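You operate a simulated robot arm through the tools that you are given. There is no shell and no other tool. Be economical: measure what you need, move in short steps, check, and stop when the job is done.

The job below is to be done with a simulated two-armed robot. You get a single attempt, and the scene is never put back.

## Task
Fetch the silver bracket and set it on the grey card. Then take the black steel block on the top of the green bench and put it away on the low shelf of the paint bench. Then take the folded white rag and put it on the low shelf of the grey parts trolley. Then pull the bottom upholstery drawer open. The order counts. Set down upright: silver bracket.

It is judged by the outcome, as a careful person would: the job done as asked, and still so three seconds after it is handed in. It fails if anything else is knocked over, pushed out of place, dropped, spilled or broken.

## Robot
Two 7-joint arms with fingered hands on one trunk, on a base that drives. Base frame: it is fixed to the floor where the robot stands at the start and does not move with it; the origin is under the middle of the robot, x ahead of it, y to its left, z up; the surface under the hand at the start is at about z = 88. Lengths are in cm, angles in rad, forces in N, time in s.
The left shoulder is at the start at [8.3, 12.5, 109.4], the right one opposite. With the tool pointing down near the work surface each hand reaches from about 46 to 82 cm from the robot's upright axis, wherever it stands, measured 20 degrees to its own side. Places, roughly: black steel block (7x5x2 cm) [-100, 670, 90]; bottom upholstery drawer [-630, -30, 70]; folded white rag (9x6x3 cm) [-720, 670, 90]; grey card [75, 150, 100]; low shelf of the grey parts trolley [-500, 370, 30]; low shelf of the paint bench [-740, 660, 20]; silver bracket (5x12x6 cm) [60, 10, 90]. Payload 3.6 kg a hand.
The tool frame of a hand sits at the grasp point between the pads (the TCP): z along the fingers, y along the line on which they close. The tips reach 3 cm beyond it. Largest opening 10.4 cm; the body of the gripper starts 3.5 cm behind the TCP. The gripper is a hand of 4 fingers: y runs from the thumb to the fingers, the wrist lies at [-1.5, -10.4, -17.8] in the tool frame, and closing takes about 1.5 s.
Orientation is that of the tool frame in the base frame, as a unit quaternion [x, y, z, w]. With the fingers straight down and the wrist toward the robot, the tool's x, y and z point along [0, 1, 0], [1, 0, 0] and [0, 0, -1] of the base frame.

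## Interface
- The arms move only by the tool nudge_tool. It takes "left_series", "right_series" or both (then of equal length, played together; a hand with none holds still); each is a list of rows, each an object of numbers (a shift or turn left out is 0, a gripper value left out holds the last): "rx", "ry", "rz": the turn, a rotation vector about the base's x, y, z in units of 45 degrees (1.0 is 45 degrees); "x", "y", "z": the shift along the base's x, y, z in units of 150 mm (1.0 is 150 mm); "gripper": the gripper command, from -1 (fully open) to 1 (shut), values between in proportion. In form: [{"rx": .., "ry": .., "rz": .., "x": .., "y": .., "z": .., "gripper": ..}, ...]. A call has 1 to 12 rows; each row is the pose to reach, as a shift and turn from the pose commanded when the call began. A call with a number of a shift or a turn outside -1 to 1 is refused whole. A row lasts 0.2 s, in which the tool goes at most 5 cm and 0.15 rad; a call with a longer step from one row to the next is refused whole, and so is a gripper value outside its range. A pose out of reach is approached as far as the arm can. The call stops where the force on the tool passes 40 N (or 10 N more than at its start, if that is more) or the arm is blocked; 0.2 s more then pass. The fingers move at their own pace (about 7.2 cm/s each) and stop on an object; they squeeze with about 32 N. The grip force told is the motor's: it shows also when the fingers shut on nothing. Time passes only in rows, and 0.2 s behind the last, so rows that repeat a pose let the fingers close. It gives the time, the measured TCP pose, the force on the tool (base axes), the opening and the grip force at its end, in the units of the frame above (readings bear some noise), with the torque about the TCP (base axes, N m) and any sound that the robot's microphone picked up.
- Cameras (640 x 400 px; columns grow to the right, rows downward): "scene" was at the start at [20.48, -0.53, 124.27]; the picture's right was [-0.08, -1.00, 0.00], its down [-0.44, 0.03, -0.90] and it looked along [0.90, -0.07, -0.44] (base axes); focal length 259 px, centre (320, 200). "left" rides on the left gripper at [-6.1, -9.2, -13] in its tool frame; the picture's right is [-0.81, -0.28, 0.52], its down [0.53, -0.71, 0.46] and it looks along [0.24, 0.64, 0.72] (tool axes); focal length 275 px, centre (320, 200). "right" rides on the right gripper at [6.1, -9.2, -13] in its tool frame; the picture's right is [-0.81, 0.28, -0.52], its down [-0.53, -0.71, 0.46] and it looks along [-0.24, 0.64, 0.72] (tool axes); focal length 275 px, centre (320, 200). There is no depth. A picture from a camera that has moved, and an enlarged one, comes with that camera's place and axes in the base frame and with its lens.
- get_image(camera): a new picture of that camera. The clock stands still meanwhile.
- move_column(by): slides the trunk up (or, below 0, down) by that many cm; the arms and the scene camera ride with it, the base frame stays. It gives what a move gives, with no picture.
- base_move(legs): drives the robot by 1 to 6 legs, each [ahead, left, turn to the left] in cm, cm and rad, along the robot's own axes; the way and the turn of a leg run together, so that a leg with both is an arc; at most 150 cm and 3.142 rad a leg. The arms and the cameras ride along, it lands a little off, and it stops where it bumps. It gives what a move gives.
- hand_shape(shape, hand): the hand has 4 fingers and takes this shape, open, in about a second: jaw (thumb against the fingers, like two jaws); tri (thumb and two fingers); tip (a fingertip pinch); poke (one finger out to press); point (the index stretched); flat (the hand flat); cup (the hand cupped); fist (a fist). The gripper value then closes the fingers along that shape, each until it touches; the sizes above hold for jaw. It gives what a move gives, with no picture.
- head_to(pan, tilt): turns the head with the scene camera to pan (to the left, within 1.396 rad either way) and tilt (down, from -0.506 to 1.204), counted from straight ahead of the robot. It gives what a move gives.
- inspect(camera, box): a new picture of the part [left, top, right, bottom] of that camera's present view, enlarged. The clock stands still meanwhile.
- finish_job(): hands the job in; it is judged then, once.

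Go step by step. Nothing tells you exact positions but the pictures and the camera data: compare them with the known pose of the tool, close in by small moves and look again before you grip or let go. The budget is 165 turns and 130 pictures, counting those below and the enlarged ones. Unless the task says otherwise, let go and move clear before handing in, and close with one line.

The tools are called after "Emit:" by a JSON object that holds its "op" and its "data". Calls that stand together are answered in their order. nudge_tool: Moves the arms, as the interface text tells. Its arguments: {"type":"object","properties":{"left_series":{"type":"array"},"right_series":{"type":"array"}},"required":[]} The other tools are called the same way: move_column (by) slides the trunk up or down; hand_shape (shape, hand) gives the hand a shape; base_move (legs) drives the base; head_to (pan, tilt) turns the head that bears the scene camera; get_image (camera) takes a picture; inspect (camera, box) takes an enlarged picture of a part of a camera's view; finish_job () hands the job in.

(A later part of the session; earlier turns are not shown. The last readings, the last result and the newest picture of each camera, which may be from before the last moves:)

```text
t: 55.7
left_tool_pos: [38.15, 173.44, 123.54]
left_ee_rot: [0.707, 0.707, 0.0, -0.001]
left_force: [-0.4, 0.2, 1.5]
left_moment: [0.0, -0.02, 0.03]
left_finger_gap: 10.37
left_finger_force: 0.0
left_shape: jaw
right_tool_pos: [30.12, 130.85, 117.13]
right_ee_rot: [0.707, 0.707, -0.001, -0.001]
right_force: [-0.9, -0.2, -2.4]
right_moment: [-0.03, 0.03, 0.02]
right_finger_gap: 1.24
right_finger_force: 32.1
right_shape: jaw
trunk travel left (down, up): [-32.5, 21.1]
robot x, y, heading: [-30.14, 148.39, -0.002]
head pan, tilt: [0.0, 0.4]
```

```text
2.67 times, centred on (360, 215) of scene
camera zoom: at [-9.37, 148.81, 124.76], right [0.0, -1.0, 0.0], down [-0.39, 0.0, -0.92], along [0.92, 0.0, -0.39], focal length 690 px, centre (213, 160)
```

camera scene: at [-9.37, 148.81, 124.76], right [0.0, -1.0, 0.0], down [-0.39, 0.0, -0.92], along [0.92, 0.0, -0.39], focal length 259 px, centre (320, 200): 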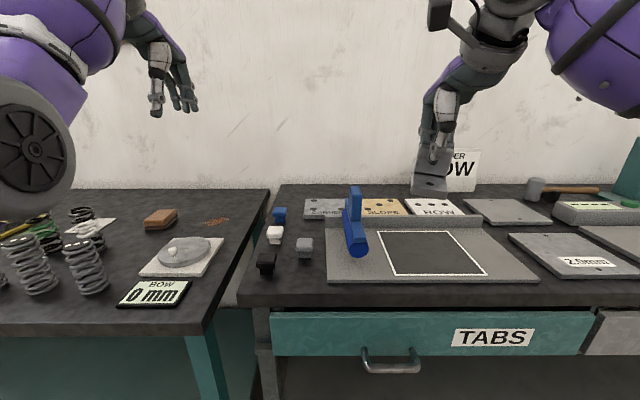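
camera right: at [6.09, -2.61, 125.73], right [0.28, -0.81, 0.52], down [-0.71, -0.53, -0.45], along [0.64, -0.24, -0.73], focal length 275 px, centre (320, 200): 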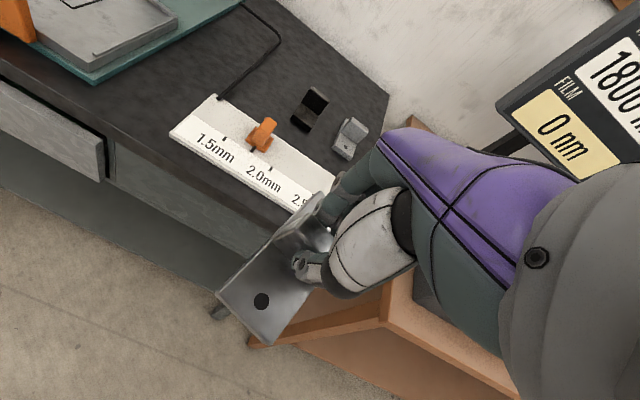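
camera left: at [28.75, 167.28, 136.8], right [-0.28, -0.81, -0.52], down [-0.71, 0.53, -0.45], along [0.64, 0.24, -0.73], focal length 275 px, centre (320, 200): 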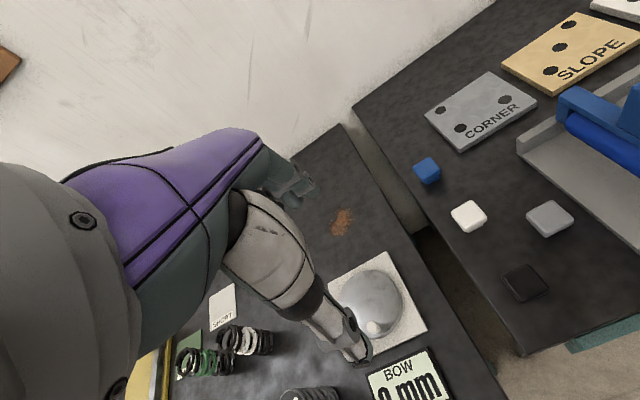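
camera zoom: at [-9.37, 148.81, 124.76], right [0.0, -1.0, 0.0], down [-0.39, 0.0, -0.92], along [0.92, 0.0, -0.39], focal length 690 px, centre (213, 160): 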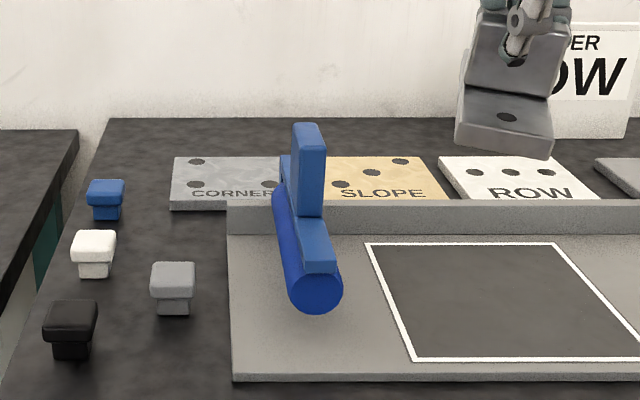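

The grey card is the "CORNER" plate, at about x 60.5–74, y 139–154 with its top at about z 90. The blue roller is just right of it. I'll drive in and bring the right hand, still high, over (66.5, 147.5).

Emit:
{"op": "nudge_tool", "data": {"left_series": [{"x": -0.2}, {"x": -0.4}, {"x": -0.6}, {"x": -0.8}, {"x": -1}, {"x": -1}]}}

Emit:
{"op": "base_move", "data": {"legs": [[34, 9, 0]]}}

Emit:
{"op": "get_image", "data": {"camera": "scene"}}

```text
t: 57.1
left_tool_pos: [22.92, 173.48, 123.56]
left_ee_rot: [0.708, 0.707, -0.001, -0.001]
left_force: [-0.4, 0.1, 0.0]
left_moment: [0.02, 0.01, -0.01]
left_finger_gap: 10.39
left_finger_force: 0.0
left_shape: jaw
right_tool_pos: [30.13, 130.8, 117.32]
right_ee_rot: [0.708, 0.706, 0.0, -0.001]
right_force: [1.2, -0.3, -1.7]
right_moment: [-0.01, 0.01, 0.02]
right_finger_gap: 1.26
right_finger_force: 31.8
right_shape: jaw
trunk travel left (down, up): [-32.5, 21.1]
robot x, y, heading: [-29.68, 148.84, -0.01]
head pan, tilt: [0.0, 0.4]
```

```text
t: 59.4
left_tool_pos: [57.3, 182.51, 123.52]
left_ee_rot: [0.706, 0.708, -0.001, 0.0]
left_force: [1.0, 0.6, -0.3]
left_moment: [0.02, 0.0, 0.02]
left_finger_gap: 10.38
left_finger_force: 0.0
left_shape: jaw
right_tool_pos: [64.35, 139.87, 117.22]
right_ee_rot: [0.707, 0.707, -0.002, -0.001]
right_force: [-0.4, -0.2, -1.5]
right_moment: [0.0, -0.02, 0.0]
right_finger_gap: 1.24
right_finger_force: 31.6
right_shape: jaw
trunk travel left (down, up): [-32.5, 21.1]
robot x, y, heading: [4.05, 157.58, -0.001]
head pan, tilt: [0.0, 0.4]
```

```text
97 pictures are left
camera scene: at [24.88, 157.73, 124.75], right [0.0, -1.0, 0.0], down [-0.39, 0.0, -0.92], along [0.92, 0.0, -0.39], focal length 259 px, centre (320, 200)
```

scene: 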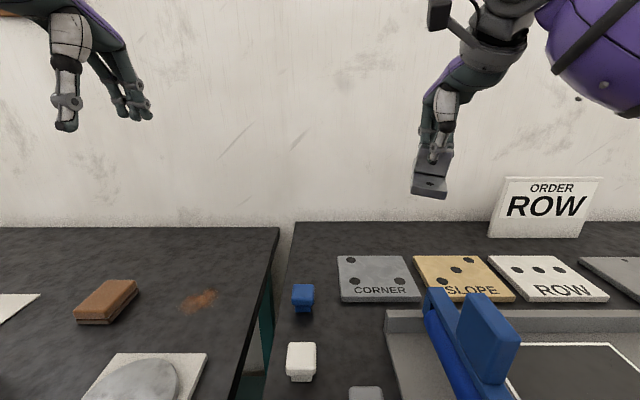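

From close up the card is centred at about (68.5, 146). I'll move over it and lower partway.

Emit:
{"op": "nudge_tool", "data": {"right_series": [{"y": 0.2, "x": 0.1}, {"y": 0.4, "x": 0.2}, {"y": 0.46, "x": 0.25}, {"y": 0.46, "x": 0.25, "z": -0.3}, {"y": 0.46, "x": 0.25, "z": -0.6}, {"y": 0.46, "x": 0.25, "z": -0.9}, {"y": 0.46, "x": 0.25, "z": -1}, {"y": 0.46, "x": 0.25, "z": -1}]}}

Emit:
{"op": "get_image", "data": {"camera": "scene"}}

Emit:
{"op": "get_image", "data": {"camera": "right"}}

```text
t: 61.2
left_tool_pos: [57.11, 182.43, 123.7]
left_ee_rot: [0.706, 0.708, 0.0, 0.0]
left_force: [-1.1, 0.0, -0.3]
left_moment: [0.02, 0.0, 0.0]
left_finger_gap: 10.39
left_finger_force: 0.0
left_shape: jaw
right_tool_pos: [68.09, 146.65, 102.01]
right_ee_rot: [0.706, 0.708, -0.001, 0.0]
right_force: [0.2, 0.2, -2.7]
right_moment: [0.0, 0.02, -0.01]
right_finger_gap: 1.29
right_finger_force: 31.8
right_shape: jaw
trunk travel left (down, up): [-32.5, 21.1]
robot x, y, heading: [4.25, 157.47, -0.001]
head pan, tilt: [0.0, 0.4]
```

```text
96 pictures are left
camera scene: at [24.83, 157.72, 124.76], right [0.0, -1.0, 0.0], down [-0.39, 0.0, -0.92], along [0.92, 0.0, -0.39], focal length 259 px, centre (320, 200)
```

scene: 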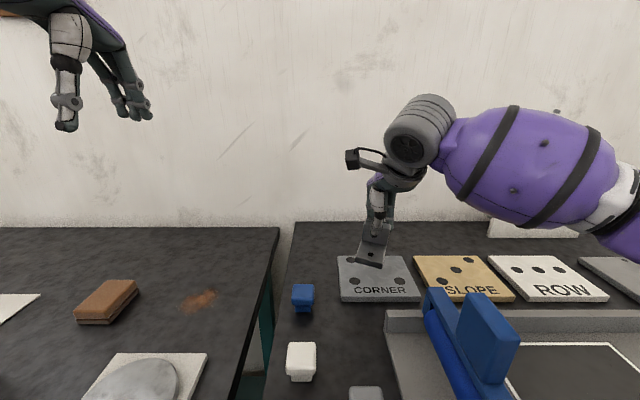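

```text
95 pictures are left
camera right: at [58.87, 152.85, 115.03], right [0.28, -0.81, 0.52], down [-0.71, -0.53, -0.45], along [0.64, -0.24, -0.73], focal length 275 px, centre (320, 200)
```

right: 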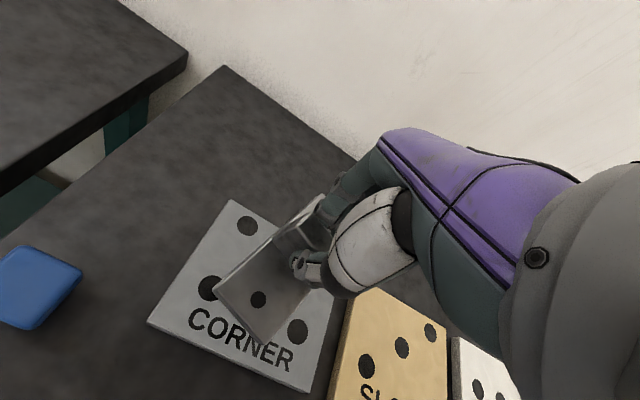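

The bracket is over the card. I'll lower it slowly until I feel contact.

Emit:
{"op": "nudge_tool", "data": {"right_series": [{"z": -0.15}, {"z": -0.3}, {"z": -0.38}, {"z": -0.41}, {"z": -0.41}]}}

Emit:
{"op": "inspect", "data": {"camera": "scene", "box": [310, 200, 450, 310]}}

Emit:
{"op": "inspect", "data": {"camera": "right", "box": [140, 160, 380, 400]}}

```text
t: 62.4
left_tool_pos: [57.11, 182.51, 123.55]
left_ee_rot: [0.706, 0.708, 0.0, 0.001]
left_force: [-0.1, -0.8, 0.0]
left_moment: [0.02, 0.04, -0.01]
left_finger_gap: 10.38
left_finger_force: 0.0
left_shape: jaw
right_tool_pos: [68.11, 146.7, 96.03]
right_ee_rot: [0.707, 0.708, 0.0, 0.0]
right_force: [0.4, 0.6, 2.5]
right_moment: [-0.02, 0.15, 0.03]
right_finger_gap: 1.29
right_finger_force: 32.4
right_shape: jaw
trunk travel left (down, up): [-32.5, 21.1]
robot x, y, heading: [4.1, 157.63, 0.001]
head pan, tilt: [0.0, 0.4]
```

```text
3.64 times, centred on (380, 255) of scene
camera zoom: at [24.82, 157.72, 124.76], right [0.0, -1.0, 0.0], down [-0.39, 0.0, -0.92], along [0.92, 0.0, -0.39], focal length 941 px, centre (102, 0)
```

zoom: 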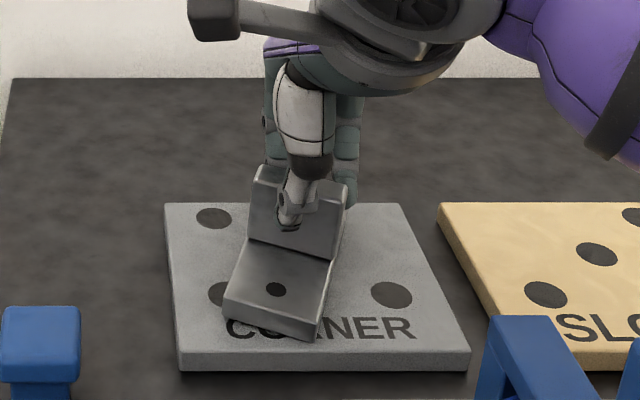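

```text
1.67 times, centred on (260, 280) of right
camera zoom: at [58.87, 152.83, 108.97], right [0.28, -0.81, 0.52], down [-0.71, -0.53, -0.45], along [0.64, -0.24, -0.73], focal length 459 px, centre (420, 67)
```

zoom: 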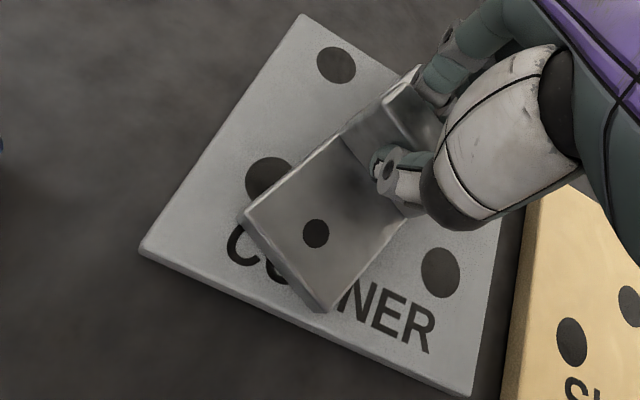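

Light contact is starting. I'll lower a few more millimetres.

Emit:
{"op": "nudge_tool", "data": {"right_series": [{"z": -0.02}, {"z": -0.03}, {"z": -0.03}]}}

Emit:
{"op": "inspect", "data": {"camera": "scene", "box": [310, 200, 450, 310]}}

```text
t: 63.2
left_tool_pos: [57.18, 182.57, 123.61]
left_ee_rot: [0.706, 0.708, 0.0, 0.0]
left_force: [-0.3, 0.2, 0.1]
left_moment: [0.03, 0.01, 0.0]
left_finger_gap: 10.39
left_finger_force: 0.0
left_shape: jaw
right_tool_pos: [68.1, 146.8, 95.76]
right_ee_rot: [0.707, 0.708, 0.0, 0.0]
right_force: [2.5, 1.1, 8.5]
right_moment: [-0.09, 0.08, 0.1]
right_finger_gap: 1.37
right_finger_force: 32.3
right_shape: jaw
trunk travel left (down, up): [-32.5, 21.1]
robot x, y, heading: [4.32, 157.79, 0.003]
head pan, tilt: [0.0, 0.4]
```

```text
3.64 times, centred on (380, 255) of scene
camera zoom: at [24.77, 157.75, 124.77], right [0.0, -1.0, 0.0], down [-0.39, 0.0, -0.92], along [0.92, 0.0, -0.39], focal length 941 px, centre (102, 0)
```

zoom: 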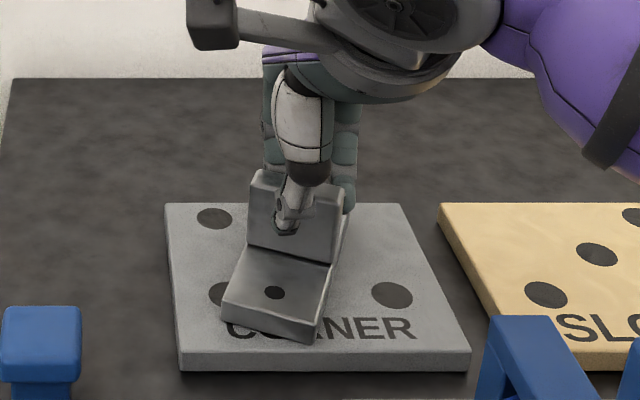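

The bracket is resting on the card with about 10 N on it. I'll open the hand and lift straight up.

Emit:
{"op": "nudge_tool", "data": {"right_series": [{"gripper": 0.5}, {"gripper": 0}, {"gripper": -0.5}, {"gripper": -1}, {"gripper": -1}, {"gripper": -1}, {"gripper": -1}]}}

Emit:
{"op": "inspect", "data": {"camera": "scene", "box": [310, 200, 450, 310]}}

```text
t: 64.8
left_tool_pos: [57.11, 182.48, 123.63]
left_ee_rot: [0.705, 0.709, 0.001, 0.0]
left_force: [-0.3, 0.2, 0.4]
left_moment: [0.02, 0.02, 0.02]
left_finger_gap: 10.37
left_finger_force: 0.1
left_shape: jaw
right_tool_pos: [68.11, 146.83, 95.64]
right_ee_rot: [0.707, 0.708, 0.0, -0.001]
right_force: [-0.2, -0.1, -0.7]
right_moment: [0.0, -0.03, 0.01]
right_finger_gap: 10.37
right_finger_force: 0.1
right_shape: jaw
trunk travel left (down, up): [-32.5, 21.1]
robot x, y, heading: [4.21, 157.55, 0.001]
head pan, tilt: [0.0, 0.4]
```

```text
3.64 times, centred on (380, 255) of scene
camera zoom: at [24.82, 157.72, 124.76], right [0.0, -1.0, 0.0], down [-0.39, 0.0, -0.92], along [0.92, 0.0, -0.39], focal length 941 px, centre (102, 0)
```

zoom: 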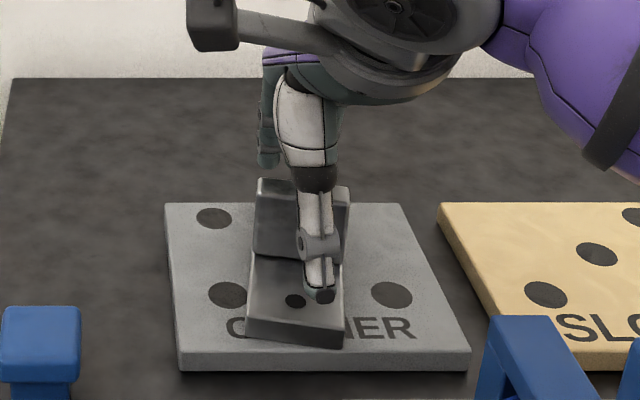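

It has settled flat and upright. I'll lift off and back away.

Emit:
{"op": "nudge_tool", "data": {"right_series": [{"z": 0.2}, {"z": 0.4}, {"z": 0.7}, {"z": 1}, {"z": 1}]}}

Emit:
{"op": "nudge_tool", "data": {"right_series": [{"z": 0.3}, {"z": 0.5}, {"z": 0.5}]}}

Emit:
{"op": "base_move", "data": {"legs": [[-25, 0, 0]]}}

Emit:
{"op": "get_image", "data": {"camera": "scene"}}

Emit:
{"op": "head_to", "data": {"pan": 1.396, "tilt": 0.5}}

Emit:
{"op": "get_image", "data": {"camera": "scene"}}

```text
t: 66.0
left_tool_pos: [57.29, 182.4, 123.64]
left_ee_rot: [0.706, 0.709, 0.0, -0.001]
left_force: [1.0, 0.5, 0.6]
left_moment: [0.01, -0.02, 0.02]
left_finger_gap: 10.39
left_finger_force: 0.1
left_shape: jaw
right_tool_pos: [68.03, 146.68, 110.57]
right_ee_rot: [0.707, 0.708, -0.002, 0.0]
right_force: [0.8, 0.2, -0.2]
right_moment: [0.02, -0.02, -0.03]
right_finger_gap: 10.33
right_finger_force: 0.1
right_shape: jaw
trunk travel left (down, up): [-32.5, 21.1]
robot x, y, heading: [3.96, 157.55, -0.006]
head pan, tilt: [0.0, 0.4]
```

```text
t: 66.8
left_tool_pos: [57.12, 182.47, 123.69]
left_ee_rot: [0.705, 0.709, -0.001, 0.0]
left_force: [0.9, 0.1, 0.2]
left_moment: [0.02, 0.03, -0.02]
left_finger_gap: 10.35
left_finger_force: 0.1
left_shape: jaw
right_tool_pos: [67.93, 146.67, 118.24]
right_ee_rot: [0.707, 0.708, -0.001, -0.001]
right_force: [-0.9, -0.6, -0.4]
right_moment: [0.02, 0.04, -0.01]
right_finger_gap: 10.38
right_finger_force: 0.1
right_shape: jaw
trunk travel left (down, up): [-32.5, 21.1]
robot x, y, heading: [4.54, 157.61, 0.0]
head pan, tilt: [0.0, 0.4]
```

```text
t: 68.6
left_tool_pos: [32.34, 182.51, 123.65]
left_ee_rot: [0.707, 0.707, -0.001, -0.001]
left_force: [-0.5, -0.1, 0.4]
left_moment: [0.01, 0.0, 0.01]
left_finger_gap: 10.36
left_finger_force: 0.0
left_shape: jaw
right_tool_pos: [43.15, 146.68, 118.23]
right_ee_rot: [0.706, 0.708, 0.0, -0.001]
right_force: [-0.6, -0.2, -0.2]
right_moment: [-0.01, 0.0, -0.01]
right_finger_gap: 10.37
right_finger_force: 0.0
right_shape: jaw
trunk travel left (down, up): [-32.5, 21.1]
robot x, y, heading: [-20.47, 157.65, -0.0]
head pan, tilt: [0.0, 0.4]
```

```text
90 pictures are left
camera scene: at [-0.06, 157.73, 124.77], right [0.0, -1.0, 0.0], down [-0.39, 0.0, -0.92], along [0.92, 0.0, -0.39], focal length 259 px, centre (320, 200)
```

scene: 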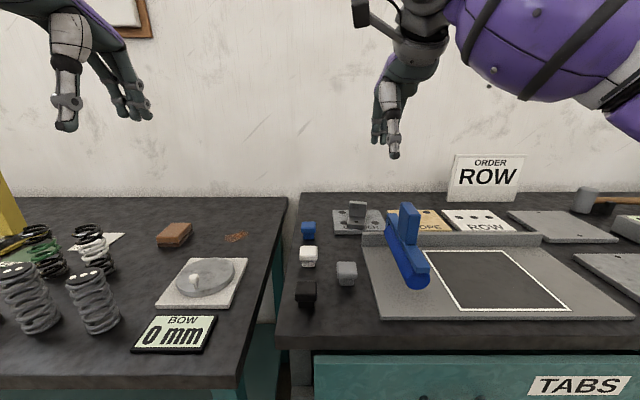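

```text
t: 70.1
left_tool_pos: [32.35, 182.53, 123.56]
left_ee_rot: [0.707, 0.708, -0.002, -0.001]
left_force: [-1.1, -0.4, 0.5]
left_moment: [-0.02, 0.02, -0.02]
left_finger_gap: 10.38
left_finger_force: 0.1
left_shape: jaw
right_tool_pos: [43.27, 146.77, 118.3]
right_ee_rot: [0.706, 0.708, -0.001, -0.001]
right_force: [-0.1, -0.5, -0.3]
right_moment: [-0.02, 0.0, 0.03]
right_finger_gap: 10.38
right_finger_force: 0.0
right_shape: jaw
trunk travel left (down, up): [-32.5, 21.1]
robot x, y, heading: [-20.62, 157.6, 0.0]
head pan, tilt: [1.396, 0.499]
```

```text
89 pictures are left
camera scene: at [-7.68, 166.69, 123.84], right [0.98, -0.17, 0.0], down [-0.08, -0.47, -0.88], along [0.15, 0.86, -0.48], focal length 259 px, centre (320, 200)
```

scene: 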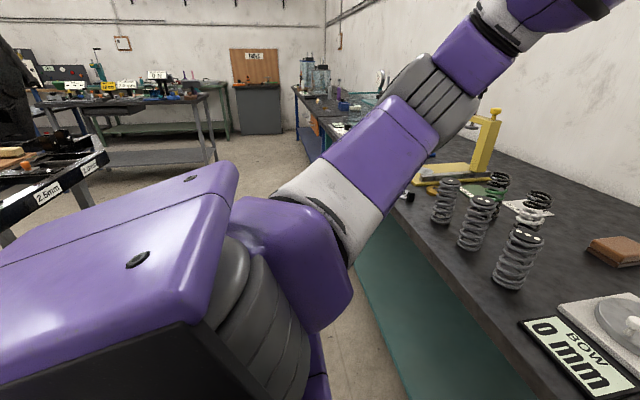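

The bracket stands upright on the card. Before driving on I need a map of the floor behind me, so I'll move right, turn left a bit and look at the kart area.

Emit:
{"op": "base_move", "data": {"legs": [[0, -60, 0], [-25, 0, 0], [0, 0, 0.7]]}}

Emit:
{"op": "head_to", "data": {"pan": 1.2, "tilt": 0.4}}

Emit:
{"op": "get_image", "data": {"camera": "scene"}}

Emit:
{"op": "head_to", "data": {"pan": 0.0, "tilt": 0.3}}

Emit:
{"op": "get_image", "data": {"camera": "scene"}}

```text
t: 79.1
left_tool_pos: [-20.74, 150.79, 123.68]
left_ee_rot: [0.423, 0.906, -0.002, 0.0]
left_force: [0.5, -0.1, -0.3]
left_moment: [-0.01, -0.03, 0.0]
left_finger_gap: 10.4
left_finger_force: 0.1
left_shape: jaw
right_tool_pos: [10.47, 130.27, 118.18]
right_ee_rot: [0.424, 0.906, -0.001, 0.0]
right_force: [-0.1, 0.0, -0.3]
right_moment: [-0.02, 0.02, 0.01]
right_finger_gap: 10.37
right_finger_force: 0.0
right_shape: jaw
trunk travel left (down, up): [-32.5, 21.1]
robot x, y, heading: [-44.7, 97.73, 0.694]
head pan, tilt: [1.396, 0.499]
```

```text
t: 79.9
left_tool_pos: [-20.85, 150.81, 123.62]
left_ee_rot: [0.423, 0.906, -0.001, 0.0]
left_force: [-0.3, 0.0, -0.3]
left_moment: [0.02, 0.01, -0.03]
left_finger_gap: 10.39
left_finger_force: 0.2
left_shape: jaw
right_tool_pos: [10.41, 130.29, 118.21]
right_ee_rot: [0.424, 0.906, -0.001, -0.001]
right_force: [-0.1, 0.4, 0.1]
right_moment: [0.0, 0.01, 0.04]
right_finger_gap: 10.42
right_finger_force: 0.0
right_shape: jaw
trunk travel left (down, up): [-32.5, 21.1]
robot x, y, heading: [-45.92, 97.96, 0.696]
head pan, tilt: [1.201, 0.4]
```

```text
88 pictures are left
camera scene: at [-39.75, 113.93, 124.76], right [0.95, 0.32, 0.0], down [0.12, -0.37, -0.92], along [-0.29, 0.87, -0.39], focal length 259 px, centre (320, 200)
```

scene: 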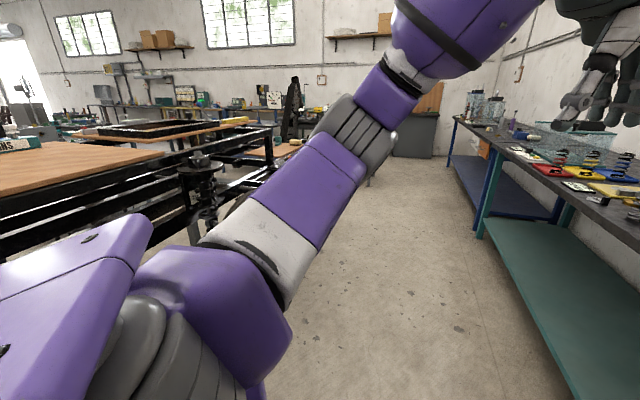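

```text
t: 81.3
left_tool_pos: [-20.85, 150.69, 123.66]
left_ee_rot: [0.423, 0.906, -0.001, -0.001]
left_force: [0.1, -0.4, 0.7]
left_moment: [0.0, 0.01, -0.01]
left_finger_gap: 10.38
left_finger_force: 0.1
left_shape: jaw
right_tool_pos: [10.41, 130.23, 118.2]
right_ee_rot: [0.423, 0.906, -0.001, 0.0]
right_force: [0.8, 0.0, 1.3]
right_moment: [-0.01, 0.01, 0.05]
right_finger_gap: 10.36
right_finger_force: 0.2
right_shape: jaw
trunk travel left (down, up): [-32.5, 21.1]
robot x, y, heading: [-45.58, 97.89, 0.693]
head pan, tilt: [0.0, 0.3]
```

```text
87 pictures are left
camera scene: at [-29.62, 111.14, 125.68], right [0.64, -0.77, 0.0], down [-0.23, -0.19, -0.96], along [0.73, 0.61, -0.3], focal length 259 px, centre (320, 200)
```

scene: 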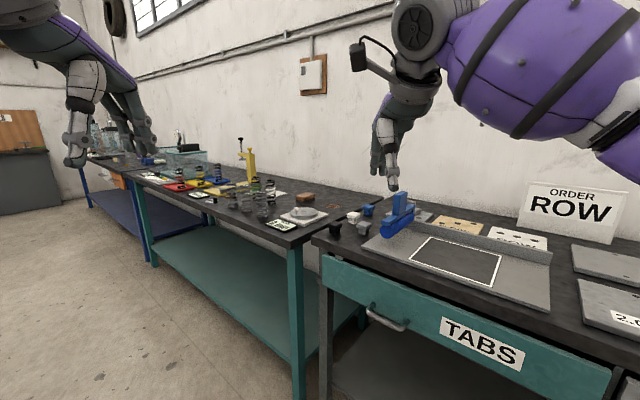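

A hub shows but not the tyre, so I'll turn further left for a clear view of the kart.

Emit:
{"op": "base_move", "data": {"legs": [[0, -15, 0], [0, 0, 0.9]]}}

Emit:
{"op": "head_to", "data": {"pan": 0.5, "tilt": 0.45}}

Emit:
{"op": "get_image", "data": {"camera": "scene"}}

Emit:
{"op": "head_to", "data": {"pan": 1.35, "tilt": 0.3}}

Emit:
{"op": "get_image", "data": {"camera": "scene"}}

```text
t: 85.5
left_tool_pos: [-62.04, 138.52, 123.69]
left_ee_rot: [-0.013, 1.0, -0.001, 0.0]
left_force: [0.6, -0.1, -0.1]
left_moment: [0.0, 0.02, 0.03]
left_finger_gap: 10.39
left_finger_force: 0.0
left_shape: jaw
right_tool_pos: [-26.73, 150.26, 118.25]
right_ee_rot: [-0.013, 1.0, -0.001, 0.0]
right_force: [0.1, 0.2, 0.1]
right_moment: [0.02, -0.01, -0.02]
right_finger_gap: 10.35
right_finger_force: 0.0
right_shape: jaw
trunk travel left (down, up): [-32.5, 21.1]
robot x, y, heading: [-36.26, 86.22, 1.592]
head pan, tilt: [0.0, 0.3]
```

```text
t: 86.5
left_tool_pos: [-62.13, 138.5, 123.62]
left_ee_rot: [-0.014, 1.0, 0.0, 0.0]
left_force: [-0.2, -0.1, -0.1]
left_moment: [0.01, 0.0, 0.0]
left_finger_gap: 10.38
left_finger_force: 0.1
left_shape: jaw
right_tool_pos: [-26.62, 150.14, 118.25]
right_ee_rot: [-0.014, 1.0, -0.001, 0.0]
right_force: [-0.9, -0.1, -0.2]
right_moment: [0.01, 0.01, 0.0]
right_finger_gap: 10.37
right_finger_force: 0.1
right_shape: jaw
trunk travel left (down, up): [-32.5, 21.1]
robot x, y, heading: [-35.71, 85.87, 1.595]
head pan, tilt: [0.499, 0.45]
```

```text
86 pictures are left
camera scene: at [-40.68, 105.65, 124.29], right [0.87, 0.5, 0.0], down [0.22, -0.38, -0.9], along [-0.45, 0.78, -0.43], focal length 259 px, centre (320, 200)
```

scene: 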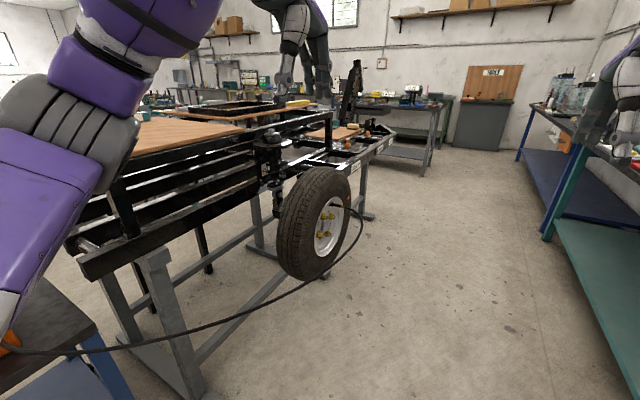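

```text
t: 87.6
left_tool_pos: [-61.99, 138.47, 123.67]
left_ee_rot: [-0.014, 1.0, -0.001, -0.001]
left_force: [-0.4, 0.8, -0.2]
left_moment: [0.01, 0.03, 0.01]
left_finger_gap: 10.37
left_finger_force: 0.0
left_shape: jaw
right_tool_pos: [-26.54, 150.2, 118.15]
right_ee_rot: [-0.013, 1.0, -0.001, 0.0]
right_force: [-0.1, 0.0, 0.8]
right_moment: [0.04, -0.01, 0.01]
right_finger_gap: 10.36
right_finger_force: 0.0
right_shape: jaw
trunk travel left (down, up): [-32.5, 21.1]
robot x, y, heading: [-35.94, 86.14, 1.595]
head pan, tilt: [1.349, 0.3]
```

```text
85 pictures are left
camera scene: at [-45.24, 99.52, 125.68], right [0.2, 0.98, 0.0], down [0.29, -0.06, -0.96], along [-0.94, 0.19, -0.3], focal length 259 px, centre (320, 200)
```

scene: 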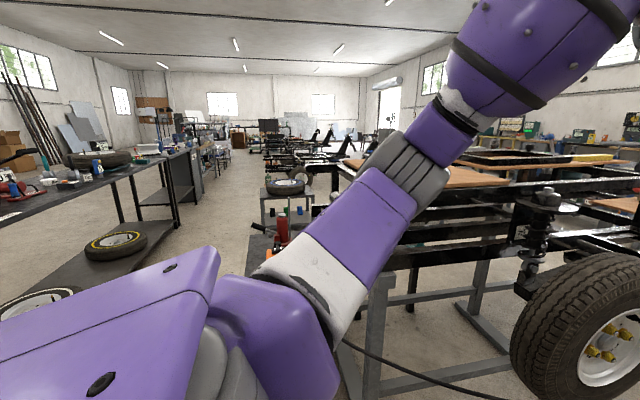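

The wheel is mounted on the kart hub and looks undisturbed. The aisle between it and the benches is clear, so I'll drive down it toward +y at about x = -24 and look ahead.

Emit:
{"op": "base_move", "data": {"legs": [[0, -12, -0.024], [150, 0, 0], [120, 0, 0]]}}

Emit:
{"op": "head_to", "data": {"pan": 0.25, "tilt": 0.3}}

Emit:
{"op": "get_image", "data": {"camera": "scene"}}

```text
t: 102.1
left_tool_pos: [-54.76, 408.48, 123.6]
left_ee_rot: [-0.018, 1.0, -0.001, 0.0]
left_force: [1.0, 0.9, -0.1]
left_moment: [0.02, -0.01, 0.0]
left_finger_gap: 10.39
left_finger_force: 0.0
left_shape: jaw
right_tool_pos: [-19.36, 420.5, 118.23]
right_ee_rot: [-0.016, 1.0, 0.0, -0.001]
right_force: [-0.8, 0.1, 0.4]
right_moment: [0.01, 0.02, 0.01]
right_finger_gap: 10.37
right_finger_force: 0.0
right_shape: jaw
trunk travel left (down, up): [-32.5, 21.1]
robot x, y, heading: [-28.08, 356.23, 1.601]
head pan, tilt: [1.349, 0.3]
```

```text
t: 103.4
left_tool_pos: [-54.75, 408.42, 123.55]
left_ee_rot: [-0.017, 1.0, -0.001, 0.0]
left_force: [0.0, -0.9, 0.5]
left_moment: [0.01, 0.0, -0.04]
left_finger_gap: 10.4
left_finger_force: 0.0
left_shape: jaw
right_tool_pos: [-19.32, 420.46, 118.23]
right_ee_rot: [-0.017, 1.0, 0.0, 0.0]
right_force: [-0.3, 0.2, 0.3]
right_moment: [-0.03, 0.0, -0.01]
right_finger_gap: 10.35
right_finger_force: 0.1
right_shape: jaw
trunk travel left (down, up): [-32.5, 21.1]
robot x, y, heading: [-28.47, 356.3, 1.602]
head pan, tilt: [0.25, 0.3]
```

```text
84 pictures are left
camera scene: at [-31.05, 376.78, 125.68], right [0.96, 0.28, 0.0], down [0.08, -0.28, -0.96], along [-0.27, 0.92, -0.3], focal length 259 px, centre (320, 200)
```

scene: 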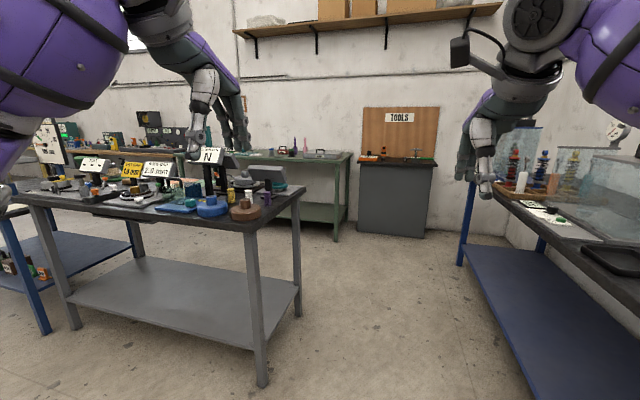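

The green bench is straight ahead at the back, with its front edge at y of about 627, past the grey table on the left. I'll drive there and position for the left hand.

Emit:
{"op": "base_move", "data": {"legs": [[0, 0, -0.03], [150, 0, 0], [45, 0, 0], [0, 55, 0]]}}

Emit:
{"op": "head_to", "data": {"pan": 0.0, "tilt": 0.4}}

Emit:
{"op": "get_image", "data": {"camera": "scene"}}

```text
t: 118.4
left_tool_pos: [-107.41, 604.73, 123.66]
left_ee_rot: [0.003, 1.0, -0.001, 0.0]
left_force: [-0.2, -0.3, -0.1]
left_moment: [-0.01, 0.02, 0.02]
left_finger_gap: 10.35
left_finger_force: 0.1
left_shape: jaw
right_tool_pos: [-71.54, 615.19, 118.12]
right_ee_rot: [0.004, 1.0, -0.001, 0.001]
right_force: [1.0, 0.5, -0.3]
right_moment: [0.03, -0.03, 0.0]
right_finger_gap: 10.38
right_finger_force: 0.0
right_shape: jaw
trunk travel left (down, up): [-32.5, 21.1]
robot x, y, heading: [-83.0, 551.58, 1.561]
head pan, tilt: [0.25, 0.3]
```

```text
t: 119.2
left_tool_pos: [-107.31, 604.62, 123.56]
left_ee_rot: [0.003, 1.0, 0.0, 0.0]
left_force: [0.3, -0.5, 1.1]
left_moment: [0.01, -0.01, -0.01]
left_finger_gap: 10.38
left_finger_force: 0.0
left_shape: jaw
right_tool_pos: [-71.55, 615.13, 118.09]
right_ee_rot: [0.004, 1.0, -0.001, -0.001]
right_force: [-0.2, 0.0, 0.0]
right_moment: [0.02, -0.04, -0.04]
right_finger_gap: 10.36
right_finger_force: 0.0
right_shape: jaw
trunk travel left (down, up): [-32.5, 21.1]
robot x, y, heading: [-83.01, 551.51, 1.563]
head pan, tilt: [0.0, 0.4]
```

```text
83 pictures are left
camera scene: at [-82.69, 572.19, 124.76], right [1.0, -0.01, 0.0], down [0.0, -0.39, -0.92], along [0.01, 0.92, -0.39], focal length 259 px, centre (320, 200)
```

scene: 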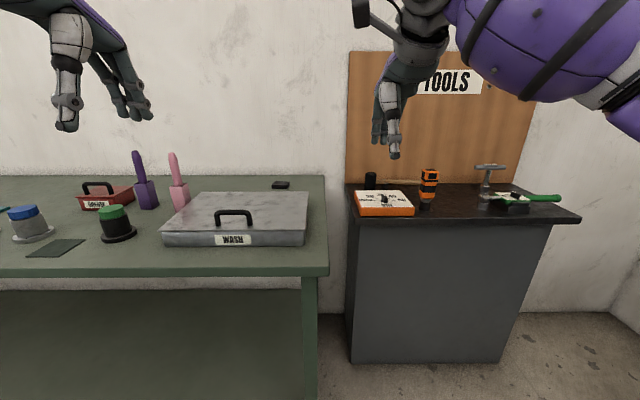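

The black block is at about (-98, 670, 89), behind the WASH box. I'll zoom in on it, then drive closer.

Emit:
{"op": "inspect", "data": {"camera": "scene", "box": [220, 160, 340, 235]}}

Emit:
{"op": "base_move", "data": {"legs": [[45, -5, 0]]}}

Emit:
{"op": "head_to", "data": {"pan": 0.25, "tilt": 0.5}}

Emit:
{"op": "get_image", "data": {"camera": "scene"}}

Emit:
{"op": "get_image", "data": {"camera": "left"}}

```text
5.33 times, centred on (280, 198) of scene
camera zoom: at [-82.69, 572.19, 124.76], right [1.0, -0.01, 0.0], down [0.0, -0.39, -0.92], along [0.01, 0.92, -0.39], focal length 1380 px, centre (533, 213)
```

zoom: 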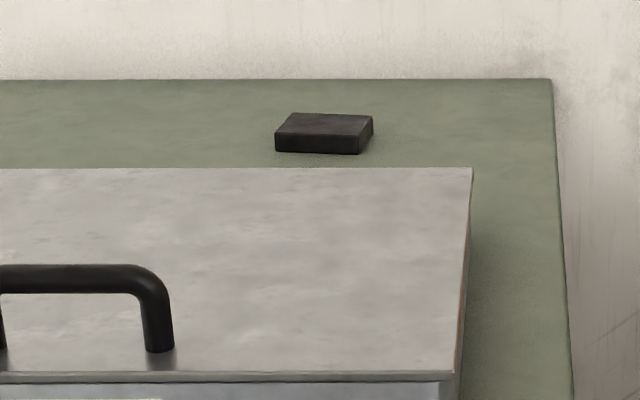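

```text
t: 121.9
left_tool_pos: [-101.8, 649.73, 123.55]
left_ee_rot: [0.005, 1.0, 0.0, 0.0]
left_force: [0.2, -0.7, -0.3]
left_moment: [0.0, 0.0, -0.04]
left_finger_gap: 10.38
left_finger_force: 0.0
left_shape: jaw
right_tool_pos: [-65.8, 659.91, 118.15]
right_ee_rot: [0.006, 1.0, -0.001, 0.001]
right_force: [0.4, -0.5, -1.0]
right_moment: [-0.01, 0.02, 0.02]
right_finger_gap: 10.37
right_finger_force: 0.1
right_shape: jaw
trunk travel left (down, up): [-32.5, 21.1]
robot x, y, heading: [-77.5, 596.15, 1.56]
head pan, tilt: [0.0, 0.4]
```

```text
t: 122.7
left_tool_pos: [-101.78, 649.5, 123.7]
left_ee_rot: [0.005, 1.0, 0.0, 0.0]
left_force: [-0.5, -0.2, 0.6]
left_moment: [0.0, -0.01, -0.01]
left_finger_gap: 10.38
left_finger_force: 0.1
left_shape: jaw
right_tool_pos: [-65.76, 659.86, 118.3]
right_ee_rot: [0.007, 1.0, -0.001, 0.001]
right_force: [-0.2, 0.6, -0.5]
right_moment: [-0.02, -0.01, -0.03]
right_finger_gap: 10.37
right_finger_force: 0.1
right_shape: jaw
trunk travel left (down, up): [-32.5, 21.1]
robot x, y, heading: [-77.53, 596.2, 1.559]
head pan, tilt: [0.25, 0.499]
```

```text
81 pictures are left
camera scene: at [-79.39, 616.56, 123.85], right [0.97, 0.23, 0.0], down [0.11, -0.47, -0.88], along [-0.21, 0.85, -0.48], focal length 259 px, centre (320, 200)
```

scene: 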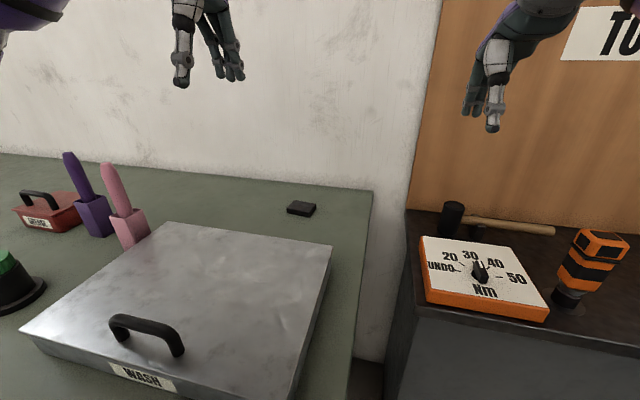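

```text
80 pictures are left
camera left: at [-95.81, 640.24, 136.84], right [0.81, -0.28, -0.52], down [-0.54, -0.71, -0.45], along [-0.24, 0.65, -0.73], focal length 275 px, centre (320, 200)
```

left: 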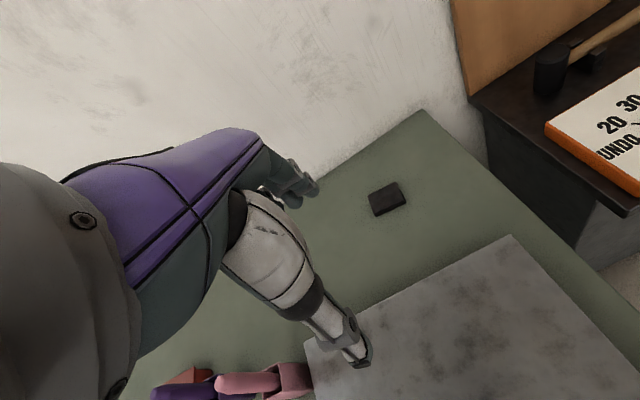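

Both views put the block at (-98.1, 672.4). I'll move the left hand over it.

Emit:
{"op": "nudge_tool", "data": {"left_series": [{"y": 0.25, "x": 0.1}, {"y": 0.5, "x": 0.2}, {"y": 0.75, "x": 0.25}, {"y": 1, "x": 0.25}, {"y": 1, "x": 0.25}]}}

Emit:
{"op": "nudge_tool", "data": {"left_series": [{"y": 0.25}, {"y": 0.5}, {"y": 0.52, "z": -0.3}, {"y": 0.52, "z": -0.6}, {"y": 0.52, "z": -0.9}, {"y": 0.52, "z": -1}, {"y": 0.52, "z": -1}]}}

Emit:
{"op": "get_image", "data": {"camera": "left"}}

Emit:
{"op": "get_image", "data": {"camera": "scene"}}

```text
t: 123.9
left_tool_pos: [-98.06, 664.5, 123.69]
left_ee_rot: [0.006, 1.0, 0.0, 0.0]
left_force: [-0.8, -0.6, -0.7]
left_moment: [-0.01, -0.04, -0.03]
left_finger_gap: 10.39
left_finger_force: 0.1
left_shape: jaw
right_tool_pos: [-65.82, 659.89, 118.14]
right_ee_rot: [0.007, 1.0, -0.001, 0.0]
right_force: [0.5, -0.4, 0.7]
right_moment: [0.02, -0.01, 0.01]
right_finger_gap: 10.37
right_finger_force: 0.0
right_shape: jaw
trunk travel left (down, up): [-32.5, 21.1]
robot x, y, heading: [-77.46, 596.19, 1.563]
head pan, tilt: [0.25, 0.499]
```

```text
t: 125.5
left_tool_pos: [-98.08, 672.19, 108.76]
left_ee_rot: [0.005, 1.0, 0.0, 0.0]
left_force: [0.8, -0.4, 0.2]
left_moment: [-0.04, 0.0, -0.01]
left_finger_gap: 10.39
left_finger_force: 0.1
left_shape: jaw
left hand out of reach, approached as far as the arm can: row 1, 2, 3, 4
right_tool_pos: [-65.73, 659.94, 118.19]
right_ee_rot: [0.007, 1.0, -0.001, 0.0]
right_force: [-0.1, 0.2, -0.6]
right_moment: [0.02, 0.02, -0.03]
right_finger_gap: 10.36
right_finger_force: 0.2
right_shape: jaw
trunk travel left (down, up): [-32.5, 21.1]
robot x, y, heading: [-77.3, 596.45, 1.555]
head pan, tilt: [0.25, 0.499]
```

```text
79 pictures are left
camera left: at [-92.13, 663.04, 121.93], right [0.81, -0.28, -0.52], down [-0.54, -0.71, -0.46], along [-0.24, 0.65, -0.73], focal length 275 px, centre (320, 200)
```

left: 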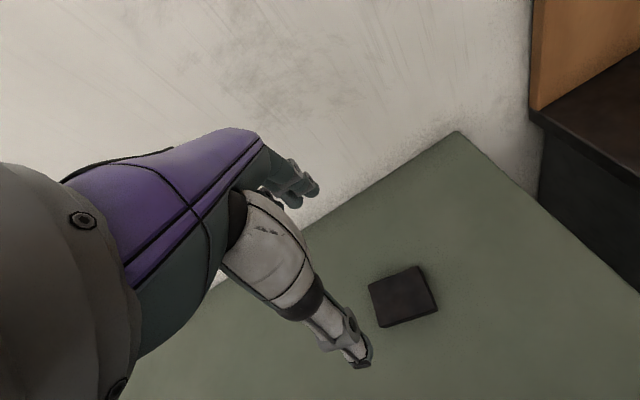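

```text
78 pictures are left
camera scene: at [-79.39, 616.57, 123.85], right [0.97, 0.23, 0.0], down [0.11, -0.47, -0.88], along [-0.21, 0.85, -0.48], focal length 259 px, centre (320, 200)
```

scene: 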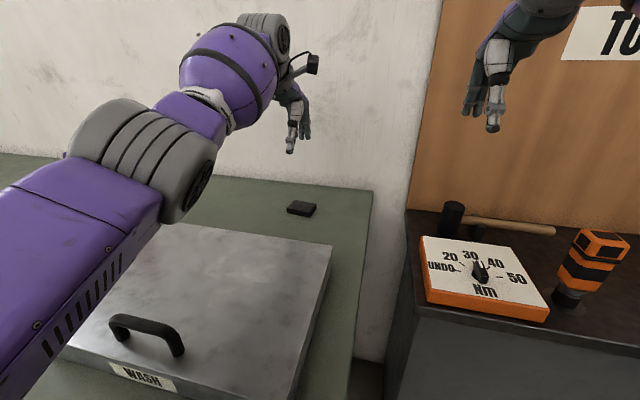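

The hand is well placed and needs about +0.5 cm each way. I'll raise the trunk 10 cm so the elbow stays clear of the WASH box, then go down in stages.

Emit:
{"op": "move_column", "data": {"by": 10}}

Emit:
{"op": "nudge_tool", "data": {"left_series": [{"z": -0.3, "y": 0.03, "x": 0.02}, {"z": -0.6, "y": 0.04, "x": 0.03}, {"z": -0.9, "y": 0.04, "x": 0.03}, {"z": -1, "y": 0.04, "x": 0.03}, {"z": -1, "y": 0.04, "x": 0.03}]}}

Emit:
{"op": "get_image", "data": {"camera": "scene"}}

Emit:
{"op": "get_image", "data": {"camera": "left"}}

```text
t: 126.8
left_tool_pos: [-98.0, 670.99, 124.04]
left_ee_rot: [0.005, 0.999, 0.038, 0.001]
left_force: [-0.5, 0.2, -0.8]
left_moment: [0.02, -0.02, 0.0]
left_finger_gap: 10.4
left_finger_force: 0.0
left_shape: jaw
right_tool_pos: [-65.75, 659.96, 128.13]
right_ee_rot: [0.006, 1.0, -0.002, 0.0]
right_force: [-0.1, -0.1, 0.0]
right_moment: [0.02, 0.04, 0.04]
right_finger_gap: 10.36
right_finger_force: 0.1
right_shape: jaw
trunk travel left (down, up): [-42.5, 11.1]
robot x, y, heading: [-77.67, 596.06, 1.558]
head pan, tilt: [0.25, 0.499]
```

```text
t: 128.0
left_tool_pos: [-97.71, 674.35, 109.65]
left_ee_rot: [0.006, 0.999, 0.039, 0.0]
left_force: [-0.4, 1.6, 0.4]
left_moment: [0.01, -0.01, -0.03]
left_finger_gap: 10.39
left_finger_force: 0.1
left_shape: jaw
left hand out of reach, approached as far as the arm can: row 1, 2, 3, 4, 5
right_tool_pos: [-65.73, 659.83, 128.24]
right_ee_rot: [0.007, 1.0, -0.001, 0.0]
right_force: [-0.2, -0.7, 0.7]
right_moment: [0.03, -0.01, -0.05]
right_finger_gap: 10.36
right_finger_force: 0.1
right_shape: jaw
trunk travel left (down, up): [-42.5, 11.1]
robot x, y, heading: [-77.4, 596.14, 1.558]
head pan, tilt: [0.25, 0.499]
```

```text
77 pictures are left
camera scene: at [-79.42, 613.97, 134.07], right [0.97, 0.23, 0.0], down [0.11, -0.47, -0.88], along [-0.21, 0.85, -0.48], focal length 259 px, centre (320, 200)
```

scene: 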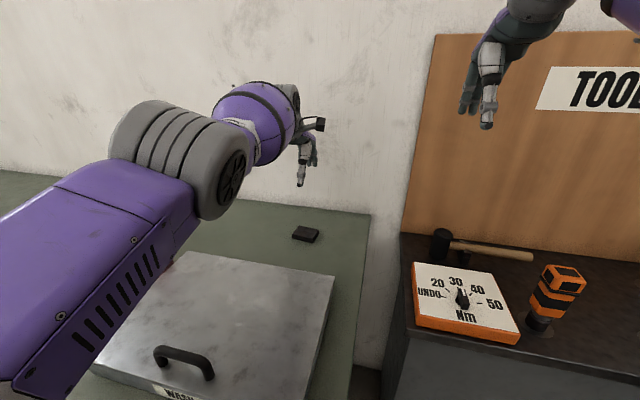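

```text
76 pictures are left
camera left: at [-91.75, 664.16, 121.97], right [0.81, -0.24, -0.54], down [-0.54, -0.67, -0.51], along [-0.24, 0.7, -0.67], focal length 275 px, centre (320, 200)
```

left: 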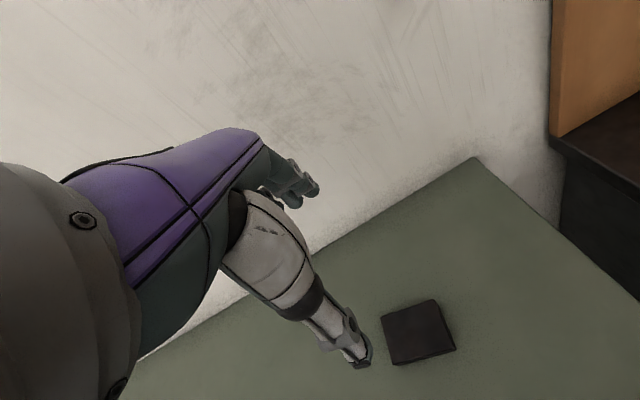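

The lift left the hand slightly tilted at the edge of its reach. I'll ease the base 3 cm closer, straighten the hand and continue down.

Emit:
{"op": "base_move", "data": {"legs": [[3, 0, 0]]}}

Emit:
{"op": "nudge_tool", "data": {"left_series": [{"rx": -0.05, "y": -0.13}, {"rx": -0.097, "y": -0.26, "z": -0.2}, {"rx": -0.097, "y": -0.26, "z": -0.5}, {"rx": -0.097, "y": -0.26, "z": -0.7}, {"rx": -0.097, "y": -0.26, "z": -0.7}]}}

Emit:
{"op": "get_image", "data": {"camera": "left"}}

Emit:
{"op": "get_image", "data": {"camera": "scene"}}

```text
t: 129.0
left_tool_pos: [-96.67, 675.87, 109.46]
left_ee_rot: [0.007, 0.999, 0.038, 0.001]
left_force: [-0.1, 0.2, 0.1]
left_moment: [-0.01, 0.02, 0.02]
left_finger_gap: 10.4
left_finger_force: 0.1
left_shape: jaw
right_tool_pos: [-64.94, 661.42, 128.24]
right_ee_rot: [0.008, 1.0, -0.001, 0.0]
right_force: [0.7, 0.3, -0.9]
right_moment: [0.0, 0.0, -0.03]
right_finger_gap: 10.38
right_finger_force: 0.0
right_shape: jaw
trunk travel left (down, up): [-42.5, 11.1]
robot x, y, heading: [-77.12, 597.98, 1.554]
head pan, tilt: [0.25, 0.499]
stopped in leg 1: the robot was blocked; the commanded pose is now the measured one
```

```text
t: 130.2
left_tool_pos: [-96.95, 674.92, 98.9]
left_ee_rot: [0.008, 1.0, 0.0, 0.001]
left_force: [1.0, 0.5, 1.0]
left_moment: [0.0, 0.0, -0.02]
left_finger_gap: 10.39
left_finger_force: 0.1
left_shape: jaw
left hand out of reach, approached as far as the arm can: row 1, 2, 3, 4, 5
right_tool_pos: [-64.95, 661.4, 128.09]
right_ee_rot: [0.008, 1.0, -0.002, 0.001]
right_force: [0.3, 0.9, -0.4]
right_moment: [-0.02, 0.04, -0.03]
right_finger_gap: 10.39
right_finger_force: 0.1
right_shape: jaw
trunk travel left (down, up): [-42.5, 11.1]
robot x, y, heading: [-77.04, 597.94, 1.556]
head pan, tilt: [0.25, 0.499]
```

```text
75 pictures are left
camera left: at [-91.11, 665.71, 112.08], right [0.81, -0.29, -0.52], down [-0.54, -0.71, -0.46], along [-0.23, 0.65, -0.72], focal length 275 px, centre (320, 200)
```

left: 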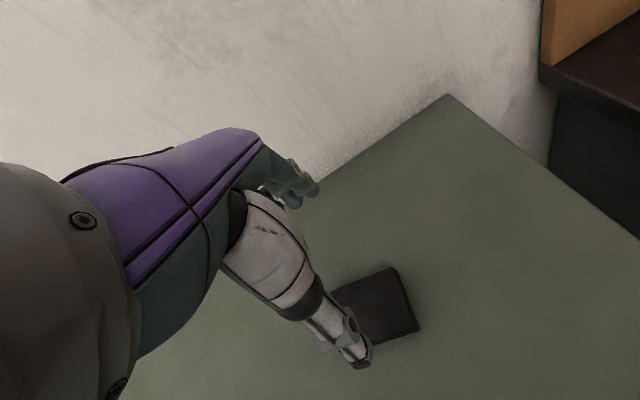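

```text
74 pictures are left
camera scene: at [-78.87, 615.46, 134.07], right [0.97, 0.23, 0.0], down [0.11, -0.47, -0.88], along [-0.2, 0.85, -0.48], focal length 259 px, centre (320, 200)
```

scene: 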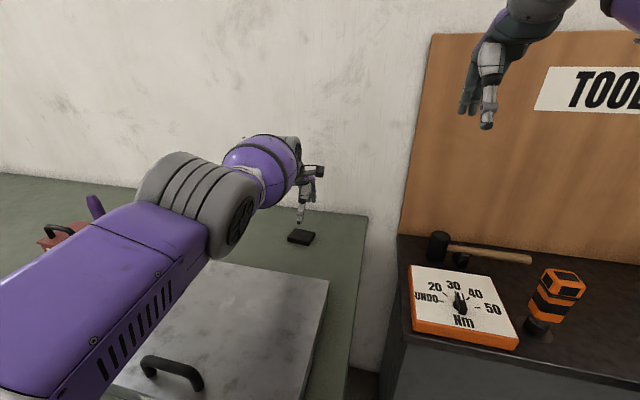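

The raised trunk costs reach. I'll lift the hand a little, bring the trunk back down 8 cm and re-centre.

Emit:
{"op": "nudge_tool", "data": {"left_series": [{"z": 0.2}, {"z": 0.45}, {"z": 0.45}]}}

Emit:
{"op": "move_column", "data": {"by": -8}}

Emit:
{"op": "nudge_tool", "data": {"left_series": [{}, {}]}}

```text
t: 131.0
left_tool_pos: [-96.88, 674.93, 105.56]
left_ee_rot: [0.008, 1.0, 0.0, 0.001]
left_force: [-0.6, 0.0, 0.3]
left_moment: [0.04, -0.03, 0.0]
left_finger_gap: 10.39
left_finger_force: 0.0
left_shape: jaw
right_tool_pos: [-65.05, 661.32, 128.19]
right_ee_rot: [0.008, 1.0, -0.002, 0.001]
right_force: [-0.5, 0.2, 0.2]
right_moment: [-0.01, -0.03, 0.0]
right_finger_gap: 10.36
right_finger_force: 0.1
right_shape: jaw
trunk travel left (down, up): [-42.5, 11.1]
robot x, y, heading: [-76.96, 597.44, 1.553]
head pan, tilt: [0.25, 0.499]
```

```text
t: 132.2
left_tool_pos: [-97.06, 674.94, 91.86]
left_ee_rot: [0.008, 0.999, -0.043, 0.001]
left_force: [-1.5, -1.0, -0.1]
left_moment: [-0.01, -0.02, 0.03]
left_finger_gap: 10.37
left_finger_force: 0.0
left_shape: jaw
right_tool_pos: [-65.18, 661.27, 120.19]
right_ee_rot: [0.008, 1.0, -0.001, 0.0]
right_force: [0.1, 0.8, 0.7]
right_moment: [-0.02, 0.0, 0.0]
right_finger_gap: 10.38
right_finger_force: 0.0
right_shape: jaw
trunk travel left (down, up): [-34.5, 19.1]
robot x, y, heading: [-76.93, 598.05, 1.555]
head pan, tilt: [0.25, 0.499]
```

```text
t: 132.8
left_tool_pos: [-97.06, 675.02, 91.89]
left_ee_rot: [0.009, 0.999, -0.043, 0.0]
left_force: [0.0, 0.0, 0.4]
left_moment: [-0.01, 0.03, -0.02]
left_finger_gap: 10.41
left_finger_force: 0.2
left_shape: jaw
right_tool_pos: [-65.06, 661.31, 120.12]
right_ee_rot: [0.007, 1.0, -0.002, 0.001]
right_force: [0.4, -0.5, 0.2]
right_moment: [0.04, 0.02, -0.01]
right_finger_gap: 10.39
right_finger_force: 0.0
right_shape: jaw
trunk travel left (down, up): [-34.5, 19.1]
robot x, y, heading: [-76.64, 597.66, 1.552]
head pan, tilt: [0.25, 0.499]
```

Emit:
{"op": "get_image", "data": {"camera": "left"}}

Emit:
{"op": "inspect", "data": {"camera": "scene", "box": [240, 130, 400, 260]}}

```text
73 pictures are left
camera left: at [-91.16, 666.84, 105.8], right [0.81, -0.33, -0.49], down [-0.54, -0.74, -0.39], along [-0.23, 0.58, -0.78], focal length 275 px, centre (320, 200)
```

left: 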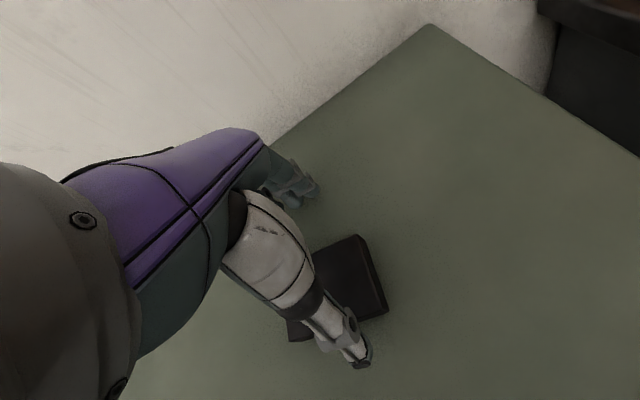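

```text
3.08 times, centred on (320, 195) of scene
camera zoom: at [-78.85, 617.64, 125.78], right [0.97, 0.23, 0.0], down [0.11, -0.47, -0.88], along [-0.2, 0.85, -0.48], focal length 796 px, centre (320, 215)
```

zoom: 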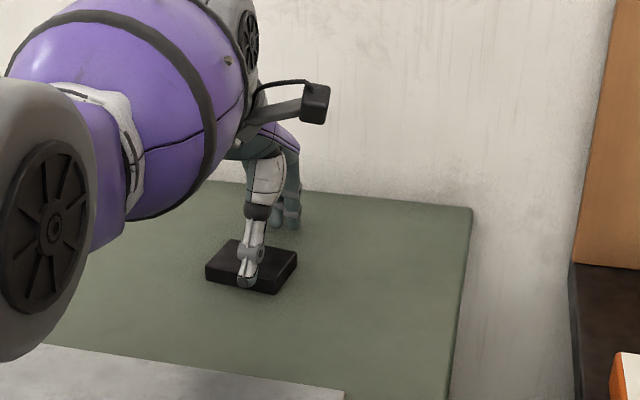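

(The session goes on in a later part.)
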